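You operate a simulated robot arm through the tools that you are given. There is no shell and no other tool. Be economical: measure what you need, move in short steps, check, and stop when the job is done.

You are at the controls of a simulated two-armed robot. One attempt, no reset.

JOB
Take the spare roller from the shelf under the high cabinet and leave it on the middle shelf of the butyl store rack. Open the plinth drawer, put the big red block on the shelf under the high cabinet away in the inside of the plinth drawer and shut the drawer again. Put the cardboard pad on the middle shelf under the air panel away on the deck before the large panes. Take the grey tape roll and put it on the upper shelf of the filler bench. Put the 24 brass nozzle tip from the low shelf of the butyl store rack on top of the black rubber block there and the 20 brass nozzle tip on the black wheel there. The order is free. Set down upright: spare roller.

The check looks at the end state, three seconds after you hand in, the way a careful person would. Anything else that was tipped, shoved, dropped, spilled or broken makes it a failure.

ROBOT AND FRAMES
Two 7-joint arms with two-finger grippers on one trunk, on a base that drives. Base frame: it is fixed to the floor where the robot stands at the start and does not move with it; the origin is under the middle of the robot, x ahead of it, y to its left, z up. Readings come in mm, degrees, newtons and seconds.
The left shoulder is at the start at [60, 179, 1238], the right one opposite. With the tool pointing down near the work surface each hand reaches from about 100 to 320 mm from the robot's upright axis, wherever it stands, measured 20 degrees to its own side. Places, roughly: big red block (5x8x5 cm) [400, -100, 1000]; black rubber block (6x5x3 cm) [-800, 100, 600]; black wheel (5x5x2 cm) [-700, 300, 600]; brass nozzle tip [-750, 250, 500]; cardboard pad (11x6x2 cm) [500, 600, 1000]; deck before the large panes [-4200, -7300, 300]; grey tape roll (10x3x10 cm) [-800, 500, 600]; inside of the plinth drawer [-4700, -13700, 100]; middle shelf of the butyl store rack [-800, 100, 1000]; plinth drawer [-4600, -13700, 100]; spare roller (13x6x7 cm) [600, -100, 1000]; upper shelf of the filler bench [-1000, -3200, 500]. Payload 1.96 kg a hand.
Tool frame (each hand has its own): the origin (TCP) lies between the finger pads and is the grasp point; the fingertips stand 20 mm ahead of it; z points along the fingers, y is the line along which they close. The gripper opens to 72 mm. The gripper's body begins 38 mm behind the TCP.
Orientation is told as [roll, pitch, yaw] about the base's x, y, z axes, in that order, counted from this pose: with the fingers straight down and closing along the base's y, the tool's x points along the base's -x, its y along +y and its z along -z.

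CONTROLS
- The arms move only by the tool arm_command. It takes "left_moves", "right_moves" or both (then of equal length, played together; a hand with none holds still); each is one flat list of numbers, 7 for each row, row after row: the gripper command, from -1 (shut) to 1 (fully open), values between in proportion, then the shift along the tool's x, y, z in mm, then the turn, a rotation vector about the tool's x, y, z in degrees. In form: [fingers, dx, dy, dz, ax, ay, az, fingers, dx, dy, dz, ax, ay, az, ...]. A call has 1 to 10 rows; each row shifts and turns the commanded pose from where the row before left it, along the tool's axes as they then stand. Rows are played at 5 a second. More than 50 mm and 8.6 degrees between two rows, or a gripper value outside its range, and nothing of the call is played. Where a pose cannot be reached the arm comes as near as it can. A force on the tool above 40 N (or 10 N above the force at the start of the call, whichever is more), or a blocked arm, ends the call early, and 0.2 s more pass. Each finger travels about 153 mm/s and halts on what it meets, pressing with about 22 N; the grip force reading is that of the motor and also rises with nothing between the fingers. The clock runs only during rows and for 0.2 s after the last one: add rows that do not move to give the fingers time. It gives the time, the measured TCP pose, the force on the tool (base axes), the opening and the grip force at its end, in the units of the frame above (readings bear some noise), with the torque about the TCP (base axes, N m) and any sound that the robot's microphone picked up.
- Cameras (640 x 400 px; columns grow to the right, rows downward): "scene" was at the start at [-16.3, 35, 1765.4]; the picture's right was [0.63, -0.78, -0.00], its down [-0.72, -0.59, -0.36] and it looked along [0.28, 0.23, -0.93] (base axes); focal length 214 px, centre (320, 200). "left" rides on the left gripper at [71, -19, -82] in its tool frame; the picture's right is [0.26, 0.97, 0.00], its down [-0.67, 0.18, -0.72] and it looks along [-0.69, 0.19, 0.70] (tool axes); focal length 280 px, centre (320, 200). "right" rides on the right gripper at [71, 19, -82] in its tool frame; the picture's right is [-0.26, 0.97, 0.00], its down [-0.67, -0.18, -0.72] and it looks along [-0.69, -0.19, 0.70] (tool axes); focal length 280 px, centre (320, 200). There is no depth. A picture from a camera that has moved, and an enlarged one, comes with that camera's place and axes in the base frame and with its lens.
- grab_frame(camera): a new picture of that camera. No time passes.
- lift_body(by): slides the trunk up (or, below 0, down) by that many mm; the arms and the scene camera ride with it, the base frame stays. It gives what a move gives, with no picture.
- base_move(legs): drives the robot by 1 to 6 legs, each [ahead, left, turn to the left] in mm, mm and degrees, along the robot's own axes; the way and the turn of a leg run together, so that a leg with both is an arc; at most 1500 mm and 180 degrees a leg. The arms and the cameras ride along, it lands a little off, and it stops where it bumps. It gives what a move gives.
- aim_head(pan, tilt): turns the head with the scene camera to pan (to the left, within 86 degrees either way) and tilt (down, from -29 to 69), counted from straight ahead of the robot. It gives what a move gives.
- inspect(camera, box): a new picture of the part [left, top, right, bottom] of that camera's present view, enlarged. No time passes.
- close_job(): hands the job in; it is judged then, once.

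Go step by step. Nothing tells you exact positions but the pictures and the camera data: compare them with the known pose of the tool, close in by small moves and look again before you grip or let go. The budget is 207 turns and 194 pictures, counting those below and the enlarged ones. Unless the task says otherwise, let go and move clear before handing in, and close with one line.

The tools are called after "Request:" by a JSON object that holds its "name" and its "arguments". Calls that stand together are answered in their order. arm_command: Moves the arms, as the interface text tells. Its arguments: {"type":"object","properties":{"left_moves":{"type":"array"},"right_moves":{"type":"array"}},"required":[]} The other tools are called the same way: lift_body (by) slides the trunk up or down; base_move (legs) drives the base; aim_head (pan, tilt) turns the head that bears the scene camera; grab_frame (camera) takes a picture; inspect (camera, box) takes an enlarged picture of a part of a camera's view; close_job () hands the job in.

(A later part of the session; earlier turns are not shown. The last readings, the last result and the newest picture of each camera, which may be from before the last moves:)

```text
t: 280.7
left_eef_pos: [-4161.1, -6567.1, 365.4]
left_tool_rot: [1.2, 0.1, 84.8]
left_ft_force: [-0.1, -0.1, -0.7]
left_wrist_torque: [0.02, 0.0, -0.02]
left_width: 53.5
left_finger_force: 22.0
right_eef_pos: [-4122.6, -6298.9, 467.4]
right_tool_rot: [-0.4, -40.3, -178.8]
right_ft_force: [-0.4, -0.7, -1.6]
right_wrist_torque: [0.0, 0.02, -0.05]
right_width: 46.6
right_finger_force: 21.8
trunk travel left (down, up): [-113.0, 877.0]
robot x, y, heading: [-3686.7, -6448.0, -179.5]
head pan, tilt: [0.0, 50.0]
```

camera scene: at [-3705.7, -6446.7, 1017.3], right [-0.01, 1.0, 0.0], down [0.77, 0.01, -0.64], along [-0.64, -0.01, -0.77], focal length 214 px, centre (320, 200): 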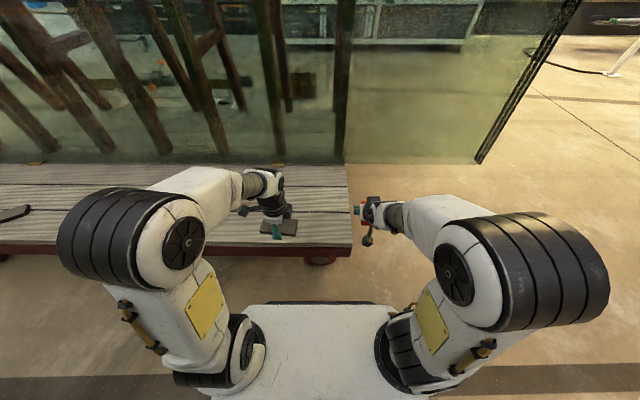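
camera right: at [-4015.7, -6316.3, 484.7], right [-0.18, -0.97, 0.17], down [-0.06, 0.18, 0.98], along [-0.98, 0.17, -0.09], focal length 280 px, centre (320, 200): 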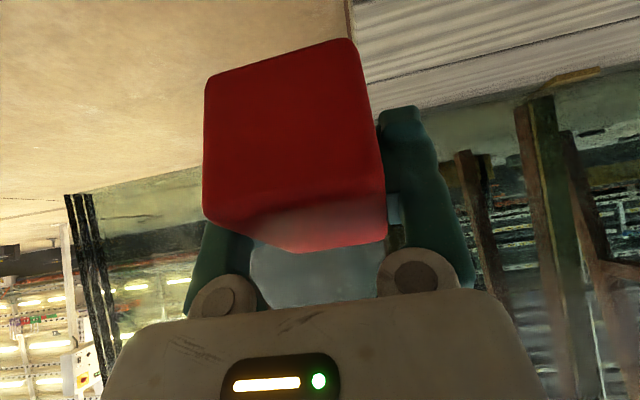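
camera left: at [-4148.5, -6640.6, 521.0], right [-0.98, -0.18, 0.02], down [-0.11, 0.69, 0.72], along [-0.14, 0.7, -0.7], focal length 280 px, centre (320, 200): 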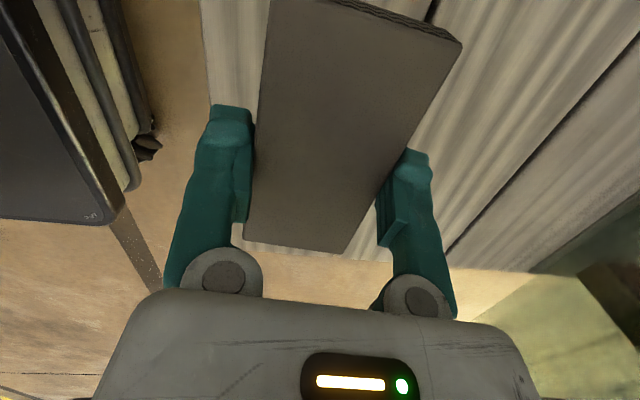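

Request:
{"name": "arm_command", "arguments": {"left_moves": [-1, 0, 0, 5, 0, 0, 0, -1, 0, 0, 0, 0, 0, 0]}}

Request:
{"name": "arm_command", "arguments": {"left_moves": [-1, 0, 0, 4, 0, 0, 0, -1, 0, 0, 0, 0, 0, 0]}}

Request:
{"name": "inspect", "arguments": {"camera": "scene", "box": [240, 160, 340, 260]}}

```text
t: 281.3
left_eef_pos: [-4160.5, -6566.8, 361.5]
left_tool_rot: [1.0, 0.0, 84.8]
left_ft_force: [0.1, -0.4, 0.2]
left_wrist_torque: [0.0, -0.01, -0.03]
left_width: 53.2
left_finger_force: 21.5
right_eef_pos: [-4122.3, -6298.5, 467.4]
right_tool_rot: [-0.3, -40.3, -178.8]
right_ft_force: [-0.5, -0.8, -1.6]
right_wrist_torque: [-0.01, 0.05, 0.01]
right_width: 46.2
right_finger_force: 22.0
trunk travel left (down, up): [-113.0, 877.0]
robot x, y, heading: [-3689.1, -6445.4, -179.5]
head pan, tilt: [0.0, 50.0]
```

```text
t: 281.9
left_eef_pos: [-4161.7, -6567.5, 356.0]
left_tool_rot: [1.1, 0.1, 84.9]
left_ft_force: [-0.6, -0.1, -0.5]
left_wrist_torque: [-0.04, 0.02, 0.01]
left_width: 53.2
left_finger_force: 22.3
right_eef_pos: [-4122.2, -6299.3, 467.6]
right_tool_rot: [-0.2, -40.2, -178.9]
right_ft_force: [0.6, 0.1, -1.7]
right_wrist_torque: [0.01, 0.01, -0.01]
right_width: 46.3
right_finger_force: 22.0
trunk travel left (down, up): [-113.0, 877.0]
robot x, y, heading: [-3687.0, -6446.6, -179.8]
head pan, tilt: [0.0, 50.0]
```

```text
4.00 times, centred on (290, 210) of scene
camera zoom: at [-3705.8, -6446.7, 1017.3], right [-0.01, 1.0, 0.0], down [0.77, 0.01, -0.64], along [-0.64, -0.01, -0.77], focal length 858 px, centre (440, 160)
```

zoom: 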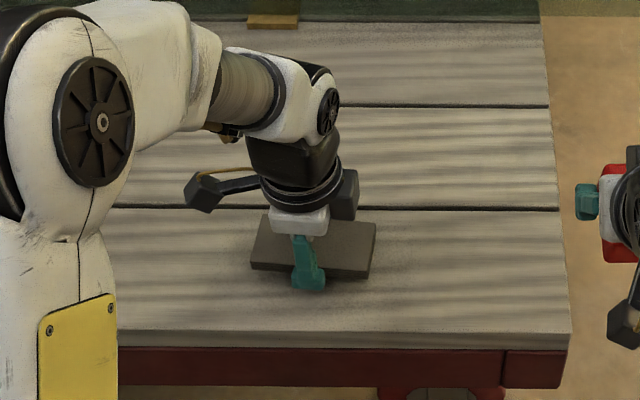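

Request:
{"name": "arm_command", "arguments": {"left_moves": [-1, 0, 0, 6, 0, 0, 0, -1, 0, 0, 0, 0, 0, 0]}}

Request:
{"name": "arm_command", "arguments": {"left_moves": [-1, 0, 0, 6, 0, 0, 0, -1, 0, 0, 0, 0, 0, 0]}}

Request:
{"name": "arm_command", "arguments": {"left_moves": [-1, 0, 0, 5, 0, 0, 0, -1, 0, 0, 0, 0, 0, 0]}}

Request:
{"name": "arm_command", "arguments": {"left_moves": [-1, 0, 0, 4, 0, 0, 0, -1, 0, 0, 0, 0, 0, 0]}}

```text
t: 282.5
left_eef_pos: [-4162.1, -6568.3, 350.6]
left_tool_rot: [1.1, 0.0, 84.9]
left_ft_force: [0.3, -1.1, -1.2]
left_wrist_torque: [0.03, 0.0, 0.0]
left_width: 53.4
left_finger_force: 21.7
right_eef_pos: [-4121.7, -6298.1, 467.9]
right_tool_rot: [-0.3, -40.4, -178.8]
right_ft_force: [0.2, 0.1, -1.3]
right_wrist_torque: [-0.02, 0.04, 0.04]
right_width: 46.4
right_finger_force: 21.7
trunk travel left (down, up): [-113.0, 877.0]
robot x, y, heading: [-3692.6, -6449.1, -179.3]
head pan, tilt: [0.0, 50.0]
```

```text
t: 283.1
left_eef_pos: [-4162.1, -6567.8, 345.7]
left_tool_rot: [1.1, 0.1, 84.9]
left_ft_force: [-0.1, -0.9, 0.6]
left_wrist_torque: [-0.02, -0.02, 0.03]
left_width: 53.4
left_finger_force: 22.2
right_eef_pos: [-4122.7, -6298.1, 468.2]
right_tool_rot: [-0.3, -40.3, -178.8]
right_ft_force: [-0.8, -0.5, -1.3]
right_wrist_torque: [-0.01, 0.05, -0.03]
right_width: 46.3
right_finger_force: 21.6
trunk travel left (down, up): [-113.0, 877.0]
robot x, y, heading: [-3689.6, -6446.8, -179.5]
head pan, tilt: [0.0, 50.0]
```

```text
t: 283.7
left_eef_pos: [-4163.0, -6567.0, 340.1]
left_tool_rot: [1.1, 0.1, 85.0]
left_ft_force: [0.3, 0.1, 1.1]
left_wrist_torque: [0.08, -0.04, -0.06]
left_width: 53.4
left_finger_force: 21.8
right_eef_pos: [-4122.8, -6298.5, 469.7]
right_tool_rot: [-0.4, -40.3, -178.9]
right_ft_force: [0.5, -0.2, -1.7]
right_wrist_torque: [0.01, 0.06, 0.02]
right_width: 46.3
right_finger_force: 21.8
trunk travel left (down, up): [-113.0, 877.0]
robot x, y, heading: [-3687.7, -6450.3, -179.5]
head pan, tilt: [0.0, 50.0]
```

```text
t: 284.4
left_eef_pos: [-4162.2, -6567.6, 340.3]
left_tool_rot: [1.5, 0.2, 84.9]
left_ft_force: [10.6, 0.3, 28.7]
left_wrist_torque: [0.05, -1.15, -0.03]
left_width: 53.6
left_finger_force: 21.6
right_eef_pos: [-4121.2, -6298.4, 470.1]
right_tool_rot: [-0.2, -40.4, -178.8]
right_ft_force: [0.3, -1.3, -2.4]
right_wrist_torque: [-0.02, 0.01, 0.0]
right_width: 46.1
right_finger_force: 22.1
trunk travel left (down, up): [-113.0, 877.0]
robot x, y, heading: [-3692.2, -6447.9, -179.4]
head pan, tilt: [0.0, 50.0]
stopped in row 2 (left hand): the force on the tool passed its limit at 42 N (the readings are from after the stop); the commanded pose is now the measured one
```

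Contact. I'll ease up, release and rise clear.

Request:
{"name": "arm_command", "arguments": {"left_moves": [-1, 0, 0, -2, 0, 0, 0, 0.7, 0, 0, 0, 0, 0, 0, 1, 0, 0, 0, 0, 0, 0, 1, 0, 0, -20, 0, 0, 0, 1, 0, 0, -40, 0, 0, 0, 1, 0, 0, -40, 0, 0, 0]}}

Request:
{"name": "grab_frame", "arguments": {"camera": "scene"}}

```text
t: 285.8
left_eef_pos: [-4160.1, -6564.9, 439.4]
left_tool_rot: [1.2, 0.1, 85.0]
left_ft_force: [0.4, 0.4, -0.5]
left_wrist_torque: [-0.01, -0.01, 0.0]
left_width: 72.0
left_finger_force: 0.1
right_eef_pos: [-4122.9, -6299.1, 467.6]
right_tool_rot: [-0.4, -40.3, -178.7]
right_ft_force: [-0.4, -0.1, -0.9]
right_wrist_torque: [-0.01, 0.03, 0.01]
right_width: 46.3
right_finger_force: 21.6
trunk travel left (down, up): [-113.0, 877.0]
robot x, y, heading: [-3688.3, -6447.6, -179.5]
head pan, tilt: [0.0, 50.0]
```

```text
43 pictures are left
camera scene: at [-3705.8, -6446.8, 1017.2], right [-0.01, 1.0, 0.0], down [0.77, 0.01, -0.64], along [-0.64, -0.01, -0.77], focal length 214 px, centre (320, 200)
```

scene: 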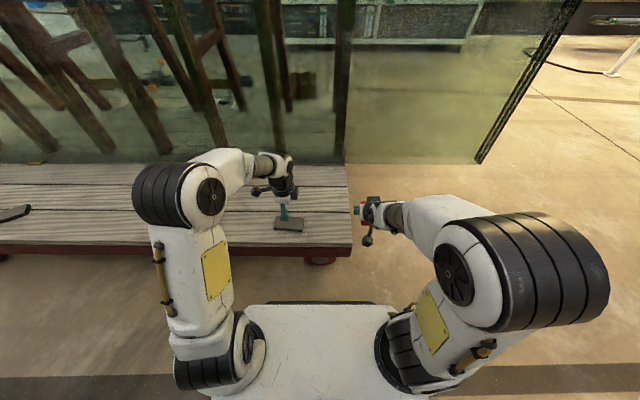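

The pad lies on the deck. I'll pull the left hand in, raise the trunk for travel, and strafe on south past the frames.

Request:
{"name": "arm_command", "arguments": {"left_moves": [1, 0, -45, 0, 0, 0, 0, 1, 0, -45, 0, 0, 0, 0, 1, 0, 0, 0, 0, 0, 0]}}

Request:
{"name": "lift_body", "arguments": {"by": 300}}

Request:
{"name": "base_move", "arguments": {"legs": [[0, 1400, 0], [0, 1400, 0], [0, 0, 80]]}}

Request:
{"name": "aim_head", "arguments": {"pan": 0, "tilt": 15}}

Request:
{"name": "grab_frame", "arguments": {"camera": "scene"}}

```text
t: 286.6
left_eef_pos: [-4071.0, -6571.6, 437.6]
left_tool_rot: [1.3, 0.2, 84.9]
left_ft_force: [0.0, -1.1, -0.1]
left_wrist_torque: [0.0, 0.04, -0.02]
left_width: 72.0
left_finger_force: 0.1
right_eef_pos: [-4123.2, -6297.2, 468.2]
right_tool_rot: [-0.4, -40.3, -178.9]
right_ft_force: [0.8, 0.6, -2.0]
right_wrist_torque: [0.03, 0.05, -0.02]
right_width: 46.2
right_finger_force: 22.2
trunk travel left (down, up): [-113.0, 877.0]
robot x, y, heading: [-3687.0, -6454.3, -179.4]
head pan, tilt: [0.0, 50.0]
```

```text
t: 289.6
left_eef_pos: [-4072.1, -6573.1, 736.9]
left_tool_rot: [1.3, 0.2, 85.0]
left_ft_force: [0.1, -0.1, -0.5]
left_wrist_torque: [-0.03, 0.01, -0.01]
left_width: 72.1
left_finger_force: 0.1
right_eef_pos: [-4123.2, -6298.7, 767.7]
right_tool_rot: [-0.2, -40.2, -178.9]
right_ft_force: [0.3, -0.7, -1.8]
right_wrist_torque: [-0.01, 0.02, 0.01]
right_width: 46.5
right_finger_force: 22.1
trunk travel left (down, up): [-413.0, 577.0]
robot x, y, heading: [-3687.9, -6444.7, -179.5]
head pan, tilt: [0.0, 50.0]
```

```text
t: 306.4
left_eef_pos: [-3575.5, -9636.1, 737.2]
left_tool_rot: [1.2, 0.2, 162.8]
left_ft_force: [-1.0, 0.3, -0.2]
left_wrist_torque: [0.02, -0.04, 0.01]
left_width: 72.0
left_finger_force: 0.2
right_eef_pos: [-3853.9, -9627.6, 768.7]
right_tool_rot: [-0.3, -40.3, -100.9]
right_ft_force: [0.0, -0.6, -1.7]
right_wrist_torque: [0.01, 0.02, -0.02]
right_width: 46.3
right_finger_force: 22.0
trunk travel left (down, up): [-413.0, 577.0]
robot x, y, heading: [-3619.8, -9234.5, -101.6]
head pan, tilt: [0.0, 50.0]
```

```text
t: 307.4
left_eef_pos: [-3574.4, -9635.8, 737.4]
left_tool_rot: [1.3, 0.2, 162.7]
left_ft_force: [0.1, 0.3, -0.3]
left_wrist_torque: [-0.02, 0.01, 0.01]
left_width: 72.0
left_finger_force: 0.0
right_eef_pos: [-3853.0, -9628.2, 767.2]
right_tool_rot: [-0.2, -40.3, -101.1]
right_ft_force: [0.4, -0.3, -1.0]
right_wrist_torque: [-0.03, 0.02, 0.01]
right_width: 46.2
right_finger_force: 21.9
trunk travel left (down, up): [-413.0, 577.0]
robot x, y, heading: [-3617.8, -9235.2, -101.8]
head pan, tilt: [0.0, 15.0]
```

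```text
42 pictures are left
camera scene: at [-3623.6, -9268.5, 1370.9], right [-0.98, 0.2, 0.0], down [0.05, 0.25, -0.97], along [-0.2, -0.95, -0.26], focal length 214 px, centre (320, 200)
```

scene: 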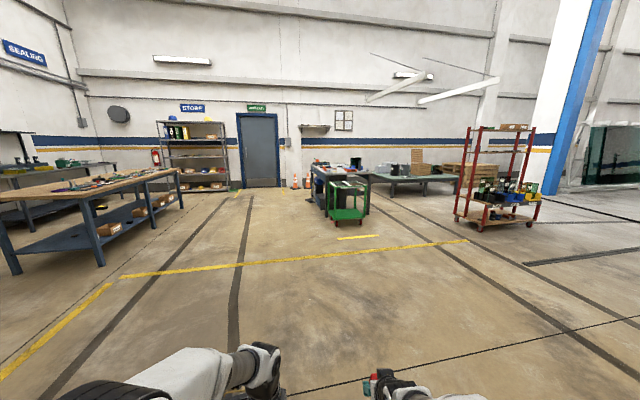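

By projection the plinth drawer should be at the blue workbench in the middle, beside the green cart. I'll zoom in there.

Request:
{"name": "inspect", "arguments": {"camera": "scene", "box": [280, 145, 400, 235]}}

```text
4.44 times, centred on (340, 190) of scene
camera zoom: at [-3623.6, -9268.5, 1370.9], right [-0.98, 0.2, 0.0], down [0.05, 0.25, -0.97], along [-0.2, -0.95, -0.26], focal length 953 px, centre (231, 244)
```

zoom: 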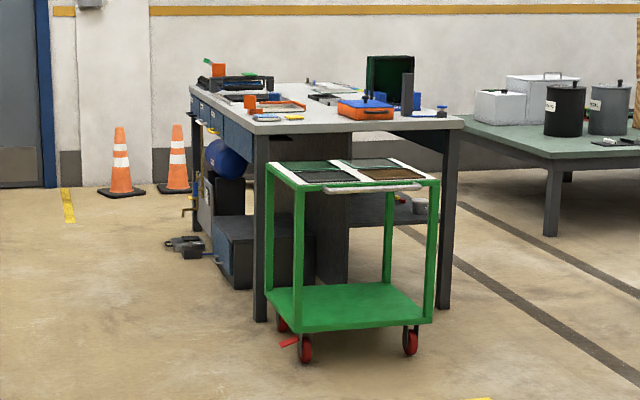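

The plinth box is under the bench's east side: face near x≈-4515, y -13457..-13948, about 200 mm high, opening towards +x. I'll drive there and face west.

Request:
{"name": "base_move", "arguments": {"legs": [[0, 0, 11.8], [1480, 0, 0], [1480, 0, 0], [1420, 0, 0], [0, 0, -90]]}}

Request:
{"name": "aim_head", "arguments": {"pan": 0, "tilt": 40}}

Request:
{"name": "grab_frame", "arguments": {"camera": "scene"}}

```text
t: 332.7
left_eef_pos: [-4286.9, -13669.4, 737.1]
left_tool_rot: [1.2, 0.2, 81.4]
left_ft_force: [0.7, 0.0, -0.5]
left_wrist_torque: [0.03, -0.01, 0.02]
left_width: 72.0
left_finger_force: 0.1
right_eef_pos: [-4322.7, -13390.6, 768.3]
right_tool_rot: [-0.3, -40.2, 177.9]
right_ft_force: [-0.3, -0.6, -1.6]
right_wrist_torque: [0.0, -0.02, -0.04]
right_width: 46.3
right_finger_force: 22.2
trunk travel left (down, up): [-413.0, 577.0]
robot x, y, heading: [-3892.7, -13561.4, 177.4]
head pan, tilt: [0.0, 15.0]
```

```text
t: 333.6
left_eef_pos: [-4286.8, -13668.5, 738.3]
left_tool_rot: [1.3, 0.2, 81.5]
left_ft_force: [-0.2, 0.0, 0.1]
left_wrist_torque: [0.02, 0.01, 0.0]
left_width: 72.1
left_finger_force: 0.1
right_eef_pos: [-4320.9, -13391.4, 768.9]
right_tool_rot: [-0.3, -40.2, 178.0]
right_ft_force: [-0.9, -0.1, -1.8]
right_wrist_torque: [0.0, -0.01, 0.01]
right_width: 46.1
right_finger_force: 22.1
trunk travel left (down, up): [-413.0, 577.0]
robot x, y, heading: [-3898.5, -13566.8, 177.2]
head pan, tilt: [0.0, 40.0]
```

```text
40 pictures are left
camera scene: at [-3922.2, -13563.8, 1331.5], right [0.05, 1.0, 0.0], down [0.64, -0.03, -0.77], along [-0.77, 0.04, -0.64], focal length 214 px, centre (320, 200)
```

scene: 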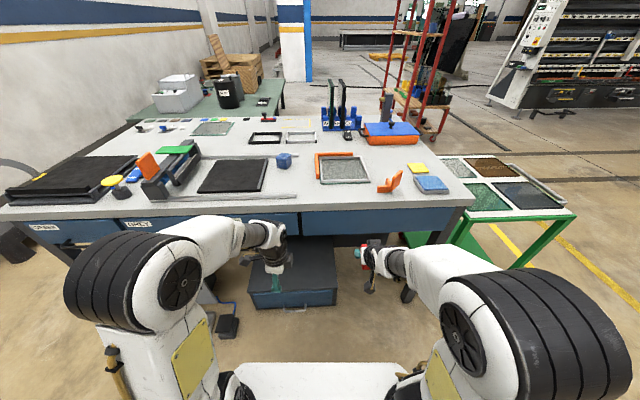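

There's the plinth drawer below the bench. I'll zoom in on its front.

Request:
{"name": "inspect", "arguments": {"camera": "scene", "box": [200, 215, 400, 345]}}

```text
3.08 times, centred on (300, 280) of scene
camera zoom: at [-3922.2, -13563.8, 1331.5], right [0.05, 1.0, 0.0], down [0.64, -0.03, -0.77], along [-0.77, 0.04, -0.64], focal length 660 px, centre (382, -46)
```

zoom: 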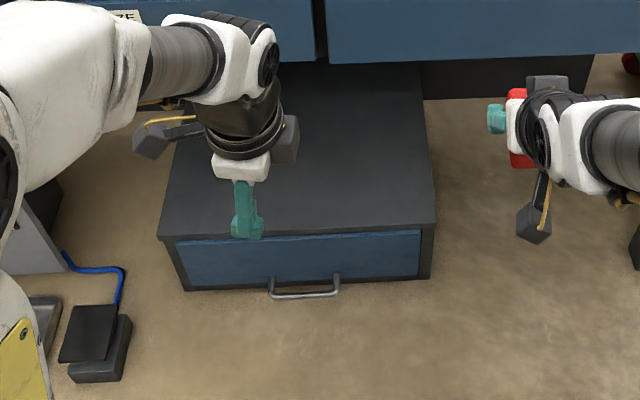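

The handle is a bar along y at about [-4455,-13674,~85]. I'll square up, lower the trunk 400 mm, and bring the left hand down with its fingers already set to close along x.

Request:
{"name": "base_move", "arguments": {"legs": [[0, -10, 2.6]]}}

Request:
{"name": "lift_body", "arguments": {"by": -400}}

Request:
{"name": "arm_command", "arguments": {"left_moves": [1, 0, 0, 40, 0, 0, 0, 1, 0, 0, 40, 0, 0, 0, 1, 0, 0, 40, 0, 0, 0, 1, 0, 0, 40, 0, 0, 0, 1, 0, 0, 0, 0, 0, 0]}}

Request:
{"name": "grab_frame", "arguments": {"camera": "scene"}}

Request:
{"name": "grab_frame", "arguments": {"camera": "left"}}

```text
t: 334.4
left_eef_pos: [-4280.6, -13676.4, 738.0]
left_tool_rot: [1.3, 0.2, 84.1]
left_ft_force: [-0.6, 0.9, -0.2]
left_wrist_torque: [0.01, 0.01, 0.04]
left_width: 71.6
left_finger_force: 0.1
right_eef_pos: [-4328.3, -13400.0, 768.9]
right_tool_rot: [-0.2, -40.2, -179.6]
right_ft_force: [-0.8, -0.4, -2.0]
right_wrist_torque: [-0.02, 0.03, -0.03]
right_width: 46.3
right_finger_force: 22.6
trunk travel left (down, up): [-413.0, 577.0]
robot x, y, heading: [-3895.5, -13554.7, 179.7]
head pan, tilt: [0.0, 40.0]
```

```text
t: 338.2
left_eef_pos: [-4281.4, -13675.3, 337.0]
left_tool_rot: [1.3, 0.2, 84.2]
left_ft_force: [-0.2, 0.2, -0.1]
left_wrist_torque: [-0.04, 0.0, -0.02]
left_width: 72.1
left_finger_force: 0.1
right_eef_pos: [-4329.1, -13400.3, 367.9]
right_tool_rot: [-0.4, -40.3, -179.5]
right_ft_force: [-0.7, 0.2, -2.1]
right_wrist_torque: [0.0, 0.06, -0.01]
right_width: 46.5
right_finger_force: 21.8
trunk travel left (down, up): [-13.0, 977.0]
robot x, y, heading: [-3895.1, -13553.8, 179.7]
head pan, tilt: [0.0, 40.0]
```

```text
t: 339.4
left_eef_pos: [-4282.8, -13674.9, 177.3]
left_tool_rot: [1.3, 0.2, 84.1]
left_ft_force: [0.0, -0.6, 0.9]
left_wrist_torque: [0.01, -0.01, -0.03]
left_width: 72.0
left_finger_force: 0.1
right_eef_pos: [-4329.0, -13401.3, 368.9]
right_tool_rot: [-0.3, -40.2, -179.5]
right_ft_force: [0.4, 0.3, -1.0]
right_wrist_torque: [-0.01, 0.02, 0.01]
right_width: 46.2
right_finger_force: 22.0
trunk travel left (down, up): [-13.0, 977.0]
robot x, y, heading: [-3897.1, -13556.6, 179.5]
head pan, tilt: [0.0, 40.0]
```

```text
38 pictures are left
camera scene: at [-3921.9, -13554.9, 931.5], right [0.0, 1.0, 0.0], down [0.64, 0.0, -0.77], along [-0.77, 0.0, -0.64], focal length 214 px, centre (320, 200)
```

scene: 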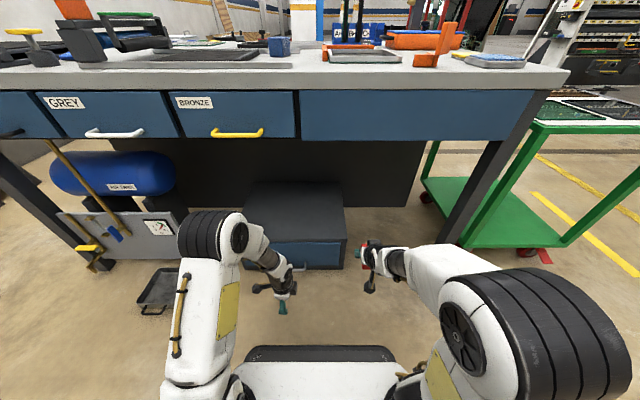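

```text
37 pictures are left
camera left: at [-4271.0, -13747.7, 258.6], right [-0.99, -0.16, 0.02], down [-0.1, 0.69, 0.72], along [-0.13, 0.71, -0.7], focal length 280 px, centre (320, 200)
```

left: 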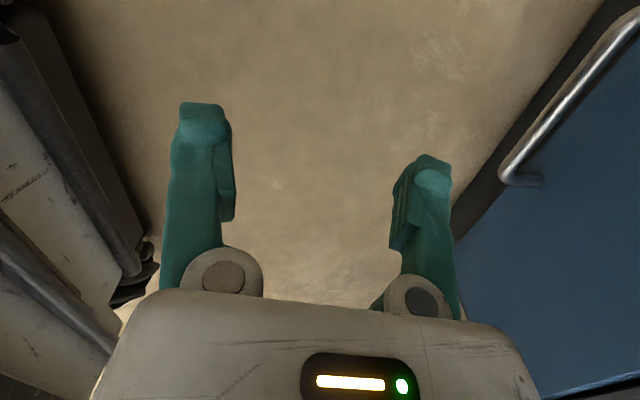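

The handle bar triangulates to x≈-4460, z≈76, y from -13630 to -13750. I'll drive 130 mm closer, tilt the hand 15°, half-close the fingers and go to just above the bar.

Request:
{"name": "base_move", "arguments": {"legs": [[130, 12, 0]]}}

Request:
{"name": "arm_command", "arguments": {"left_moves": [0.25, 0, 0, 0, -7, 0, 0, 0.25, 0, 0, 0, -7, 0, 0, 0.25, 0, 10, 10, 0, 0, 0, 0.25, 0, 8, 18, 0, 0, 0, 0.25, 0, 0, 0, 0, 0, 0]}}

Request:
{"name": "grab_frame", "arguments": {"camera": "left"}}

Request:
{"name": "inspect", "arguments": {"camera": "scene", "box": [220, 160, 400, 300]}}

```text
t: 340.7
left_eef_pos: [-4414.9, -13685.2, 177.7]
left_tool_rot: [1.4, 0.2, 84.2]
left_ft_force: [0.1, 0.1, -0.6]
left_wrist_torque: [0.0, 0.03, 0.0]
left_width: 72.3
left_finger_force: 0.0
right_eef_pos: [-4461.3, -13413.1, 368.1]
right_tool_rot: [-0.3, -40.3, -179.6]
right_ft_force: [0.1, -1.0, -2.1]
right_wrist_torque: [0.0, 0.05, 0.01]
right_width: 46.4
right_finger_force: 22.2
trunk travel left (down, up): [-13.0, 977.0]
robot x, y, heading: [-4026.5, -13565.0, 179.7]
head pan, tilt: [0.0, 40.0]
```

```text
t: 341.9
left_eef_pos: [-4441.5, -13682.6, 154.9]
left_tool_rot: [15.3, 0.2, 84.1]
left_ft_force: [-0.1, 0.1, -0.1]
left_wrist_torque: [0.01, 0.0, 0.0]
left_width: 44.9
left_finger_force: 0.1
right_eef_pos: [-4460.6, -13411.5, 368.8]
right_tool_rot: [-0.3, -40.2, -179.6]
right_ft_force: [0.9, 0.1, -0.7]
right_wrist_torque: [-0.02, 0.04, 0.02]
right_width: 46.3
right_finger_force: 22.1
trunk travel left (down, up): [-13.0, 977.0]
robot x, y, heading: [-4032.7, -13567.7, 179.7]
head pan, tilt: [0.0, 40.0]
```

```text
36 pictures are left
camera left: at [-4409.6, -13758.3, 228.0], right [-0.95, -0.16, 0.26], down [0.08, 0.67, 0.74], along [-0.29, 0.72, -0.63], focal length 280 px, centre (320, 200)
```

left: 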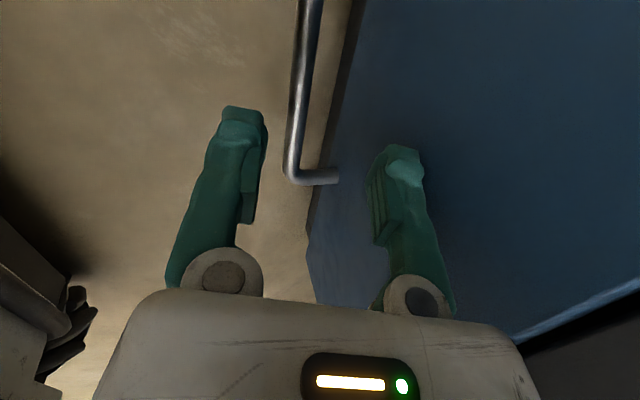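

```text
2.86 times, centred on (310, 230) of scene
camera zoom: at [-4054.1, -13565.9, 931.5], right [0.0, 1.0, 0.0], down [0.64, 0.0, -0.77], along [-0.77, 0.0, -0.64], focal length 613 px, centre (349, 114)
```

zoom: 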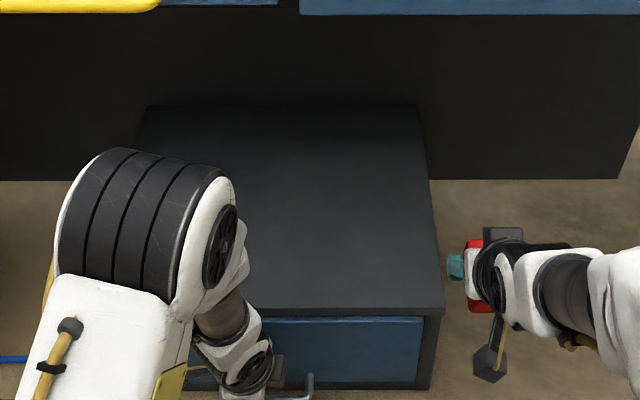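

The bar refines to x≈-4448, z≈87, with the drawer face about 37 mm behind it. I'll narrow the fingers to 28 mm, shift 11 mm back and come down partway.

Request:
{"name": "arm_command", "arguments": {"left_moves": [-0.22, 0, -11.4, 0, 0, 0, 0, -0.22, 0, 0, 20, 0, 0, 0, -0.22, 0, 0, 15, 0, 0, 0, -0.22, 0, 0, 0, 0, 0, 0]}}

Request:
{"name": "grab_frame", "arguments": {"camera": "left"}}

```text
t: 342.9
left_eef_pos: [-4439.7, -13685.1, 118.7]
left_tool_rot: [15.3, 0.2, 84.1]
left_ft_force: [-0.9, 0.1, -0.7]
left_wrist_torque: [-0.01, 0.02, -0.01]
left_width: 28.0
left_finger_force: 0.0
right_eef_pos: [-4459.9, -13410.8, 368.0]
right_tool_rot: [-0.3, -40.3, -179.6]
right_ft_force: [0.5, -0.4, -2.1]
right_wrist_torque: [0.03, -0.01, 0.01]
right_width: 46.2
right_finger_force: 21.9
trunk travel left (down, up): [-13.0, 977.0]
robot x, y, heading: [-4027.6, -13568.2, 179.9]
head pan, tilt: [0.0, 40.0]
```

```text
34 pictures are left
camera left: at [-4407.7, -13759.9, 192.1], right [-0.95, -0.16, 0.26], down [0.08, 0.67, 0.74], along [-0.29, 0.72, -0.63], focal length 280 px, centre (320, 200)
```

left: 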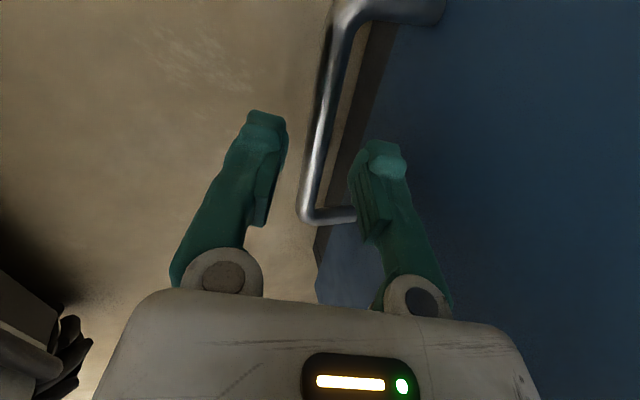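

The bar runs between the fingers. I'll go down the last 29 mm and close on it.

Request:
{"name": "arm_command", "arguments": {"left_moves": [-0.22, 0, -2, 15, 0, 0, 0, -0.22, 0, 0, 14, 0, 0, 0, -0.22, 0, 0, 0, 0, 0, 0, -1, 0, 0, 0, 0, 0, 0, -1, 0, 0, 0, 0, 0, 0]}}

Request:
{"name": "grab_frame", "arguments": {"camera": "left"}}

```text
t: 344.1
left_eef_pos: [-4442.6, -13684.2, 89.1]
left_tool_rot: [15.3, 0.1, 84.2]
left_ft_force: [-0.1, 3.6, -11.9]
left_wrist_torque: [0.19, -0.03, 0.59]
left_width: 8.5
left_finger_force: 36.1
right_eef_pos: [-4460.5, -13412.4, 367.4]
right_tool_rot: [-0.3, -40.2, -179.7]
right_ft_force: [-0.7, 0.7, -1.5]
right_wrist_torque: [0.01, 0.02, -0.04]
right_width: 46.4
right_finger_force: 21.8
trunk travel left (down, up): [-13.0, 977.0]
robot x, y, heading: [-4027.2, -13569.0, 179.8]
head pan, tilt: [0.0, 40.0]
```

```text
33 pictures are left
camera left: at [-4411.4, -13758.3, 163.5], right [-0.95, -0.16, 0.25], down [0.08, 0.67, 0.74], along [-0.29, 0.72, -0.63], focal length 280 px, centre (320, 200)
```

left: 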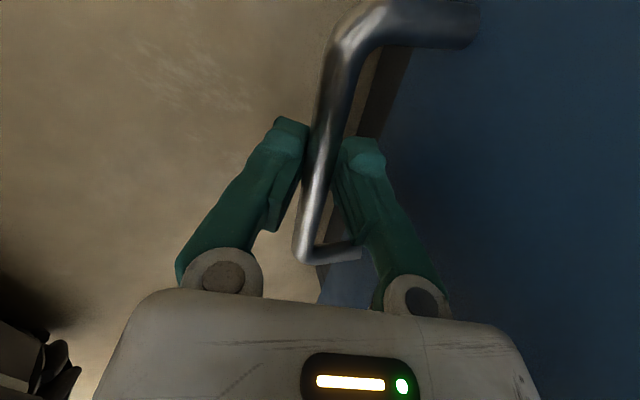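

The handle is gripped. I'll drive straight back to open the drawer.

Request:
{"name": "base_move", "arguments": {"legs": [[-120, 0, 0]]}}

Request:
{"name": "inspect", "arguments": {"camera": "scene", "box": [180, 150, 420, 330]}}

```text
t: 345.3
left_eef_pos: [-4321.9, -13682.8, 88.3]
left_tool_rot: [15.3, 0.1, 83.9]
left_ft_force: [-0.8, 12.6, -23.3]
left_wrist_torque: [0.12, -0.03, 0.34]
left_width: 8.4
left_finger_force: 36.0
right_eef_pos: [-4341.5, -13412.3, 367.3]
right_tool_rot: [-0.3, -40.1, -179.7]
right_ft_force: [0.3, -0.4, -1.4]
right_wrist_torque: [0.01, 0.01, -0.02]
right_width: 46.4
right_finger_force: 21.4
trunk travel left (down, up): [-13.0, 977.0]
robot x, y, heading: [-3907.8, -13566.5, 180.0]
head pan, tilt: [0.0, 40.0]
```

```text
2.22 times, centred on (300, 240) of scene
camera zoom: at [-3936.3, -13566.9, 931.3], right [0.0, 1.0, 0.0], down [0.64, 0.0, -0.76], along [-0.76, 0.0, -0.64], focal length 477 px, centre (364, 111)
```

zoom: 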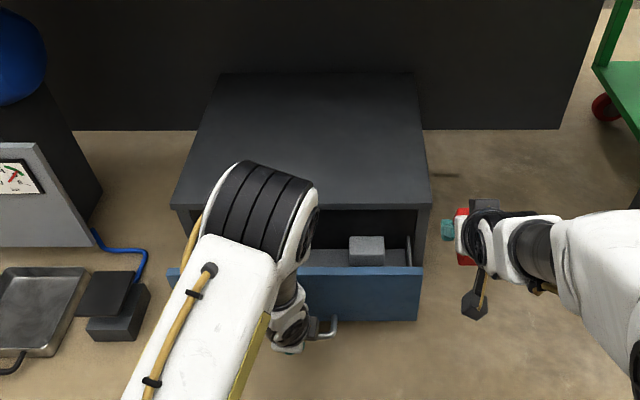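

The drawer is sliding out, and a grey block lies inside. I'll pull another 120 mm.

Request:
{"name": "base_move", "arguments": {"legs": [[-120, 0, 0]]}}

Request:
{"name": "inspect", "arguments": {"camera": "scene", "box": [180, 150, 420, 330]}}

```text
t: 346.6
left_eef_pos: [-4203.7, -13682.3, 87.9]
left_tool_rot: [15.2, 0.0, 84.0]
left_ft_force: [0.4, 4.5, -24.3]
left_wrist_torque: [0.08, -0.07, 0.37]
left_width: 8.5
left_finger_force: 35.7
right_eef_pos: [-4220.7, -13413.1, 368.5]
right_tool_rot: [-0.3, -40.2, -179.6]
right_ft_force: [-0.8, -0.1, -0.8]
right_wrist_torque: [0.0, 0.02, -0.03]
right_width: 46.4
right_finger_force: 21.9
trunk travel left (down, up): [-13.0, 977.0]
robot x, y, heading: [-3788.2, -13566.8, 179.7]
head pan, tilt: [0.0, 40.0]
```

```text
2.22 times, centred on (300, 240) of scene
camera zoom: at [-3815.2, -13567.4, 931.3], right [0.01, 1.0, 0.0], down [0.64, 0.0, -0.76], along [-0.76, 0.0, -0.64], focal length 477 px, centre (364, 111)
```

zoom: 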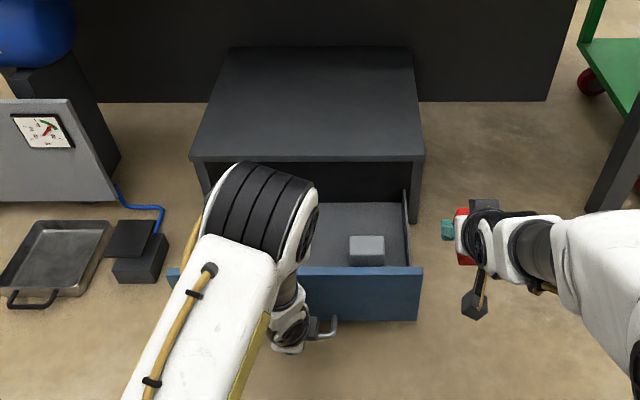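

The drawer is open about 240 mm, with free space left of the grey block. I'll release the handle, lift the left hand clear, raise the trunk and shift the base left so the right hand lines up.

Request:
{"name": "arm_command", "arguments": {"left_moves": [-0.22, 0, 0, 0, 0, 0, 0, -0.1, 0, 0, 0, 0, 0, 0, -0.1, 0, 0, -30, 0, 0, 0, -0.1, 0, 0, -40, 0, 0, 0, 0.5, 0, 0, -40, 0, 0, 0]}}

Request:
{"name": "lift_body", "arguments": {"by": 170}}

Request:
{"name": "base_move", "arguments": {"legs": [[0, 200, 0]]}}

Request:
{"name": "grab_frame", "arguments": {"camera": "scene"}}

Request:
{"name": "grab_frame", "arguments": {"camera": "right"}}

```text
t: 347.8
left_eef_pos: [-4176.7, -13686.9, 195.9]
left_tool_rot: [15.3, 0.2, 83.9]
left_ft_force: [0.0, 0.0, 0.2]
left_wrist_torque: [0.0, 0.0, -0.02]
left_width: 54.1
left_finger_force: 0.0
right_eef_pos: [-4221.1, -13410.8, 367.9]
right_tool_rot: [-0.3, -40.3, -179.7]
right_ft_force: [0.1, -0.9, -1.0]
right_wrist_torque: [0.01, 0.02, -0.01]
right_width: 46.4
right_finger_force: 22.0
trunk travel left (down, up): [-13.0, 977.0]
robot x, y, heading: [-3789.6, -13564.6, 179.7]
head pan, tilt: [0.0, 40.0]
```

```text
t: 349.7
left_eef_pos: [-4178.1, -13686.1, 365.5]
left_tool_rot: [15.3, 0.1, 83.9]
left_ft_force: [-0.3, 0.9, 0.3]
left_wrist_torque: [0.04, 0.01, -0.02]
left_width: 53.9
left_finger_force: 0.1
right_eef_pos: [-4220.8, -13413.0, 538.1]
right_tool_rot: [-0.3, -40.3, -179.6]
right_ft_force: [-0.6, 0.9, -1.8]
right_wrist_torque: [0.04, 0.0, -0.04]
right_width: 46.3
right_finger_force: 22.3
trunk travel left (down, up): [-183.0, 807.0]
robot x, y, heading: [-3788.5, -13567.9, 179.5]
head pan, tilt: [0.0, 40.0]
```

```text
t: 351.3
left_eef_pos: [-4177.5, -13886.7, 365.9]
left_tool_rot: [15.2, 0.1, 84.0]
left_ft_force: [-0.1, 0.4, -0.1]
left_wrist_torque: [0.03, 0.03, -0.01]
left_width: 54.1
left_finger_force: 0.1
right_eef_pos: [-4222.1, -13612.6, 538.7]
right_tool_rot: [-0.2, -40.3, -179.5]
right_ft_force: [0.3, -0.4, -1.7]
right_wrist_torque: [0.0, 0.01, -0.03]
right_width: 46.0
right_finger_force: 22.0
trunk travel left (down, up): [-183.0, 807.0]
robot x, y, heading: [-3793.6, -13768.6, 179.7]
head pan, tilt: [0.0, 40.0]
```

```text
30 pictures are left
camera scene: at [-3814.7, -13767.4, 1101.5], right [0.0, 1.0, 0.0], down [0.64, 0.0, -0.77], along [-0.77, 0.0, -0.64], focal length 214 px, centre (320, 200)
```

scene: 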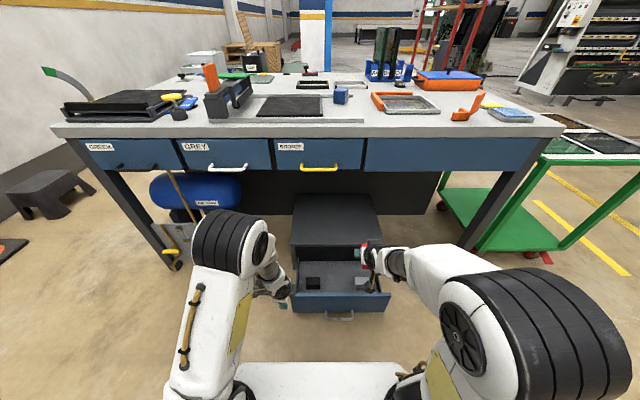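

```text
29 pictures are left
camera right: at [-4114.9, -13632.8, 554.7], right [-0.2, -0.97, 0.17], down [-0.05, 0.18, 0.98], along [-0.98, 0.18, -0.09], focal length 280 px, centre (320, 200)
```

right: 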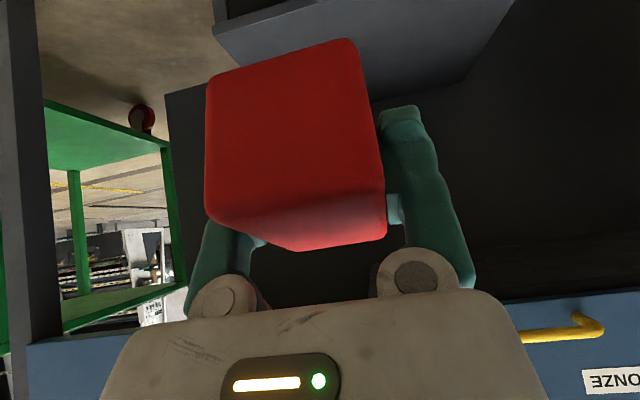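

Request:
{"name": "inspect", "arguments": {"camera": "scene", "box": [270, 230, 410, 330]}}

```text
4.00 times, centred on (340, 280) of scene
camera zoom: at [-3814.7, -13767.4, 1101.5], right [0.0, 1.0, 0.0], down [0.64, 0.0, -0.77], along [-0.77, 0.0, -0.64], focal length 858 px, centre (240, -120)
```

zoom: 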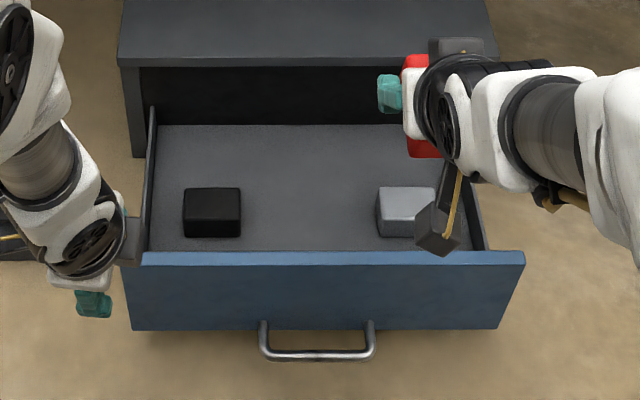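

The middle of the drawer between the black and grey blocks is free, around [-4410,-13679]. I'll move 55 mm closer and swing the right hand over, levelling the block at -25° pitch.

Request:
{"name": "base_move", "arguments": {"legs": [[55, 0, 0]]}}

Request:
{"name": "arm_command", "arguments": {"right_moves": [-1, 0, 33, 0, 0, 0, 0, -1, 0, 33, 0, 0, 0, 0, -1, 0, 0, 0, 0, 5, 0, -1, 0, 0, 0, 0, 5, 0, -1, 0, 0, 0, 0, 5, 0, -1, 0, 0, 45, 0, 0, 0, -1, 0, 0, 45, 0, 0, 0, -1, 0, 0, 45, 0, 0, 0, -1, 0, 0, 45, 0, 0, 0, -1, 0, 0, 0, 0, 0, 0]}}

Request:
{"name": "grab_frame", "arguments": {"camera": "scene"}}

Request:
{"name": "grab_frame", "arguments": {"camera": "right"}}

```text
t: 352.2
left_eef_pos: [-4233.2, -13887.8, 366.0]
left_tool_rot: [15.3, 0.0, 84.2]
left_ft_force: [0.5, 0.1, 1.2]
left_wrist_torque: [0.03, 0.02, -0.01]
left_width: 54.2
left_finger_force: 0.1
right_eef_pos: [-4276.3, -13613.4, 538.2]
right_tool_rot: [-0.4, -40.3, -179.6]
right_ft_force: [-0.6, -0.2, -1.4]
right_wrist_torque: [0.02, 0.01, -0.02]
right_width: 46.6
right_finger_force: 21.9
trunk travel left (down, up): [-183.0, 807.0]
robot x, y, heading: [-3841.7, -13768.6, 179.7]
head pan, tilt: [0.0, 40.0]
```

```text
t: 354.4
left_eef_pos: [-4232.5, -13888.2, 365.4]
left_tool_rot: [15.2, 0.1, 84.1]
left_ft_force: [-0.9, 0.1, -1.2]
left_wrist_torque: [-0.01, -0.03, -0.01]
left_width: 54.2
left_finger_force: 0.1
right_eef_pos: [-4355.8, -13683.1, 374.6]
right_tool_rot: [-0.2, -25.2, -179.7]
right_ft_force: [-1.0, 0.6, -2.4]
right_wrist_torque: [0.0, 0.0, 0.02]
right_width: 46.1
right_finger_force: 21.4
trunk travel left (down, up): [-183.0, 807.0]
robot x, y, heading: [-3843.9, -13766.8, 179.8]
head pan, tilt: [0.0, 40.0]
```

```text
27 pictures are left
camera scene: at [-3869.7, -13767.2, 1101.5], right [0.0, 1.0, 0.0], down [0.64, 0.0, -0.77], along [-0.77, 0.0, -0.64], focal length 214 px, centre (320, 200)
```

scene: 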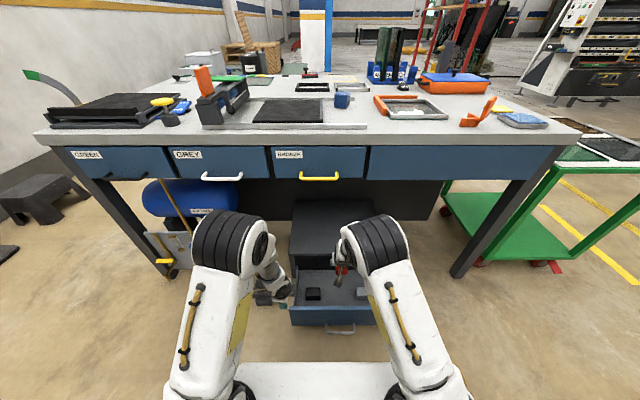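

```text
26 pictures are left
camera right: at [-4257.2, -13703.2, 419.6], right [-0.23, -0.97, 0.11], down [-0.31, 0.18, 0.94], along [-0.92, 0.18, -0.34], focal length 280 px, centre (320, 200)
```

right: 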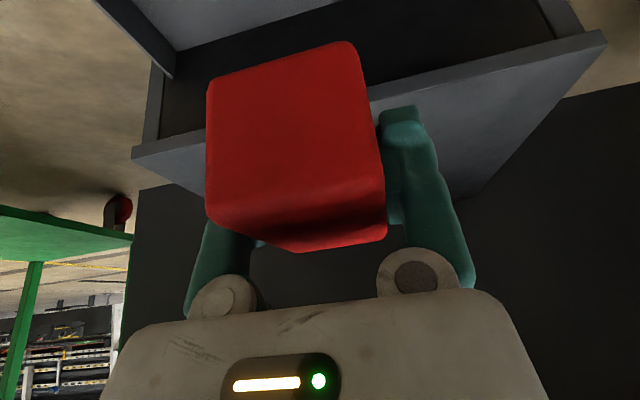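

All clear. I'll descend into the drawer most of the way.

Request:
{"name": "arm_command", "arguments": {"right_moves": [-1, 11.9, 0, 43.6, 0, 0, 0, -1, 11.9, 0, 43.6, 0, 0, 0, -1, 11.9, 0, 43.6, 0, 0, 0, -1, 11.9, 0, 43.6, 0, 0, 0, -1, 11.9, 0, 43.6, 0, 0, 0, -1, 6, 0, 22, 0, 0, 0, -1, 0, 0, 0, 0, 0, 0]}}

Request:
{"name": "inspect", "arguments": {"camera": "scene", "box": [240, 190, 420, 340]}}

Request:
{"name": "grab_frame", "arguments": {"camera": "right"}}

```text
t: 356.0
left_eef_pos: [-4233.2, -13886.8, 365.9]
left_tool_rot: [15.4, 0.1, 84.0]
left_ft_force: [0.2, 0.3, 0.2]
left_wrist_torque: [-0.01, -0.01, 0.02]
left_width: 54.0
left_finger_force: 0.1
right_eef_pos: [-4396.9, -13676.8, 131.6]
right_tool_rot: [-0.2, -25.3, -179.7]
right_ft_force: [0.5, -0.7, -2.1]
right_wrist_torque: [-0.02, 0.0, -0.02]
right_width: 46.2
right_finger_force: 21.9
trunk travel left (down, up): [-183.0, 807.0]
robot x, y, heading: [-3847.6, -13764.8, 179.9]
head pan, tilt: [0.0, 40.0]
```

```text
2.67 times, centred on (330, 265) of scene
camera zoom: at [-3869.6, -13767.2, 1101.5], right [0.0, 1.0, 0.0], down [0.64, 0.0, -0.77], along [-0.77, 0.0, -0.64], focal length 572 px, centre (293, 27)
```

zoom: 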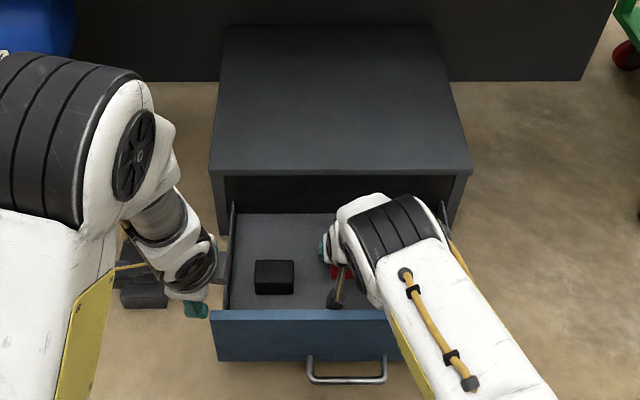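

```text
24 pictures are left
camera right: at [-4298.7, -13696.8, 175.3], right [-0.23, -0.97, 0.11], down [-0.31, 0.18, 0.94], along [-0.92, 0.18, -0.34], focal length 280 px, centre (320, 200)
```

right: 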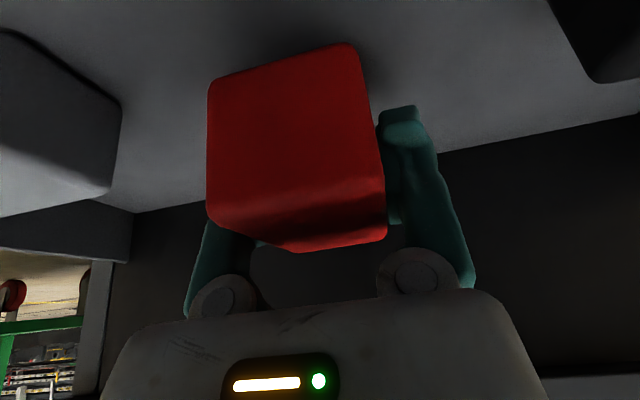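

The block hangs between the two others. I'll lower it in small steps until it touches the drawer floor.

Request:
{"name": "arm_command", "arguments": {"right_moves": [-1, 8.5, 0, 18.1, 0, 0, 0, -1, 0, 0, 0, 0, 0, 0]}}

Request:
{"name": "arm_command", "arguments": {"right_moves": [-1, 4.2, 0, 9.1, 0, 0, 0, -1, 0, 0, 0, 0, 0, 0]}}

Request:
{"name": "arm_command", "arguments": {"right_moves": [-1, 3.4, 0, 7.2, 0, 0, 0, -1, 0, 0, 0, 0, 0, 0]}}

Request:
{"name": "arm_command", "arguments": {"right_moves": [-1, 2.5, 0, 5.4, 0, 0, 0, -1, 0, 0, 0, 0, 0, 0]}}

```text
t: 356.6
left_eef_pos: [-4231.9, -13887.2, 365.1]
left_tool_rot: [15.2, 0.1, 84.1]
left_ft_force: [1.2, -0.2, 0.0]
left_wrist_torque: [-0.01, 0.02, 0.01]
left_width: 53.9
left_finger_force: 0.1
right_eef_pos: [-4395.8, -13679.2, 111.5]
right_tool_rot: [-0.2, -25.3, -179.6]
right_ft_force: [0.0, -0.7, -1.6]
right_wrist_torque: [0.0, 0.03, 0.0]
right_width: 46.1
right_finger_force: 21.8
trunk travel left (down, up): [-183.0, 807.0]
robot x, y, heading: [-3844.2, -13763.4, 180.1]
head pan, tilt: [0.0, 40.0]
```

```text
t: 357.2
left_eef_pos: [-4232.1, -13888.2, 366.3]
left_tool_rot: [15.2, 0.1, 84.0]
left_ft_force: [0.4, 0.1, 0.5]
left_wrist_torque: [0.02, 0.01, -0.03]
left_width: 54.0
left_finger_force: 0.0
right_eef_pos: [-4397.0, -13681.1, 103.6]
right_tool_rot: [-0.2, -25.5, -179.5]
right_ft_force: [-0.6, 1.7, 11.5]
right_wrist_torque: [-0.26, 0.37, -0.1]
right_width: 46.5
right_finger_force: 22.1
trunk travel left (down, up): [-183.0, 807.0]
robot x, y, heading: [-3843.6, -13765.2, 179.7]
head pan, tilt: [0.0, 40.0]
```

```text
t: 357.6
left_eef_pos: [-4231.9, -13886.7, 367.4]
left_tool_rot: [15.5, 0.2, 83.9]
left_ft_force: [0.5, 0.4, 0.0]
left_wrist_torque: [0.0, -0.02, 0.0]
left_width: 54.2
left_finger_force: 0.0
right_eef_pos: [-4403.7, -13679.0, 103.1]
right_tool_rot: [0.0, -26.4, -179.7]
right_ft_force: [-1.7, 3.3, 23.6]
right_wrist_torque: [-0.28, -1.06, 0.09]
right_width: 46.4
right_finger_force: 22.2
trunk travel left (down, up): [-183.0, 807.0]
robot x, y, heading: [-3844.1, -13770.6, 179.8]
head pan, tilt: [0.0, 40.0]
stopped in row 1 (right hand): the force on the tool passed its limit at 49 N (the readings are from after the stop); the commanded pose is now the measured one
```

```text
t: 357.9
left_eef_pos: [-4231.7, -13887.0, 366.3]
left_tool_rot: [15.3, 0.1, 84.0]
left_ft_force: [0.0, 0.5, -0.5]
left_wrist_torque: [0.02, -0.02, 0.02]
left_width: 53.8
left_finger_force: 0.1
right_eef_pos: [-4406.9, -13679.9, 102.8]
right_tool_rot: [-0.1, -26.9, -179.7]
right_ft_force: [-1.3, 3.1, 21.3]
right_wrist_torque: [-0.13, -0.96, 0.15]
right_width: 46.3
right_finger_force: 21.7
trunk travel left (down, up): [-183.0, 807.0]
robot x, y, heading: [-3843.3, -13768.2, 179.8]
head pan, tilt: [0.0, 40.0]
stopped in row 1 (right hand): the force on the tool passed its limit at 45 N (the readings are from after the stop); the commanded pose is now the measured one
```

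It's on the drawer floor. I'll ease off, open and withdraw along the tool.

Request:
{"name": "arm_command", "arguments": {"right_moves": [-1, -1.3, 0, -2.7, 0, 0, 0, 0.5, 0, 0, 0, 0, 0, 0, 1, 0, 0, 0, 0, 0, 0, 1, 0, 0, -20, 0, 0, 0, 1, -6, 0, -40, 0, 0, 0, 1, -10, 0, -42, 0, 0, 0, 1, -10, 0, -42, 0, 0, 0, 1, -10, 0, -42, 0, 0, 0]}}

Request:
{"name": "grab_frame", "arguments": {"camera": "right"}}

Request:
{"name": "inspect", "arguments": {"camera": "scene", "box": [240, 190, 420, 340]}}

```text
t: 359.8
left_eef_pos: [-4232.4, -13886.6, 365.7]
left_tool_rot: [15.3, 0.2, 84.0]
left_ft_force: [-0.5, -0.2, -0.1]
left_wrist_torque: [0.0, 0.02, -0.02]
left_width: 54.2
left_finger_force: 0.0
right_eef_pos: [-4351.7, -13682.6, 285.7]
right_tool_rot: [-0.1, -26.4, -179.7]
right_ft_force: [0.3, 0.8, -0.4]
right_wrist_torque: [-0.02, 0.02, -0.03]
right_width: 71.9
right_finger_force: 0.1
trunk travel left (down, up): [-183.0, 807.0]
robot x, y, heading: [-3843.7, -13767.3, 179.9]
head pan, tilt: [0.0, 40.0]
```

```text
23 pictures are left
camera right: at [-4253.6, -13701.3, 327.5], right [-0.23, -0.97, 0.12], down [-0.29, 0.18, 0.94], along [-0.93, 0.18, -0.32], focal length 280 px, centre (320, 200)
```

right: 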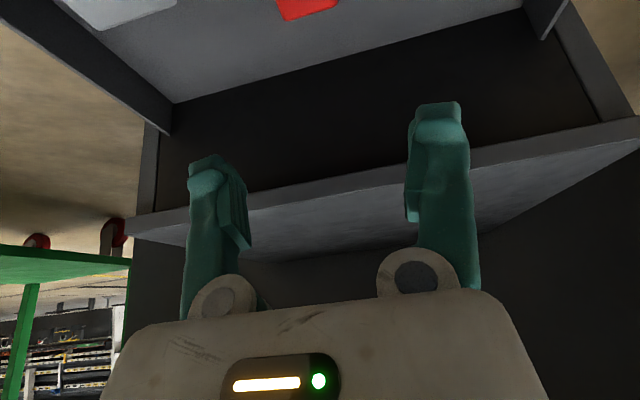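

```text
2.67 times, centred on (330, 265) of scene
camera zoom: at [-3869.5, -13767.1, 1101.4], right [0.0, 1.0, 0.0], down [0.64, 0.0, -0.77], along [-0.77, 0.0, -0.64], focal length 572 px, centre (293, 27)
```

zoom: 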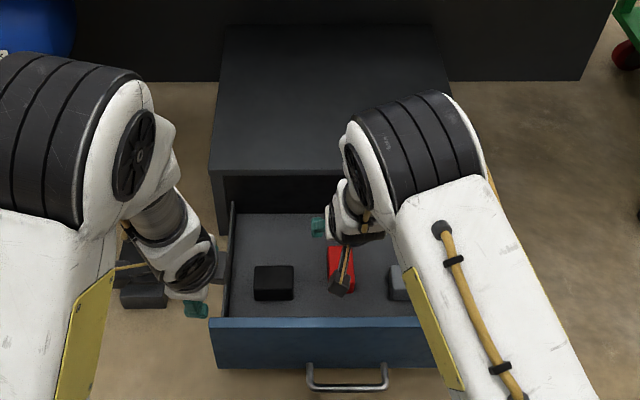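

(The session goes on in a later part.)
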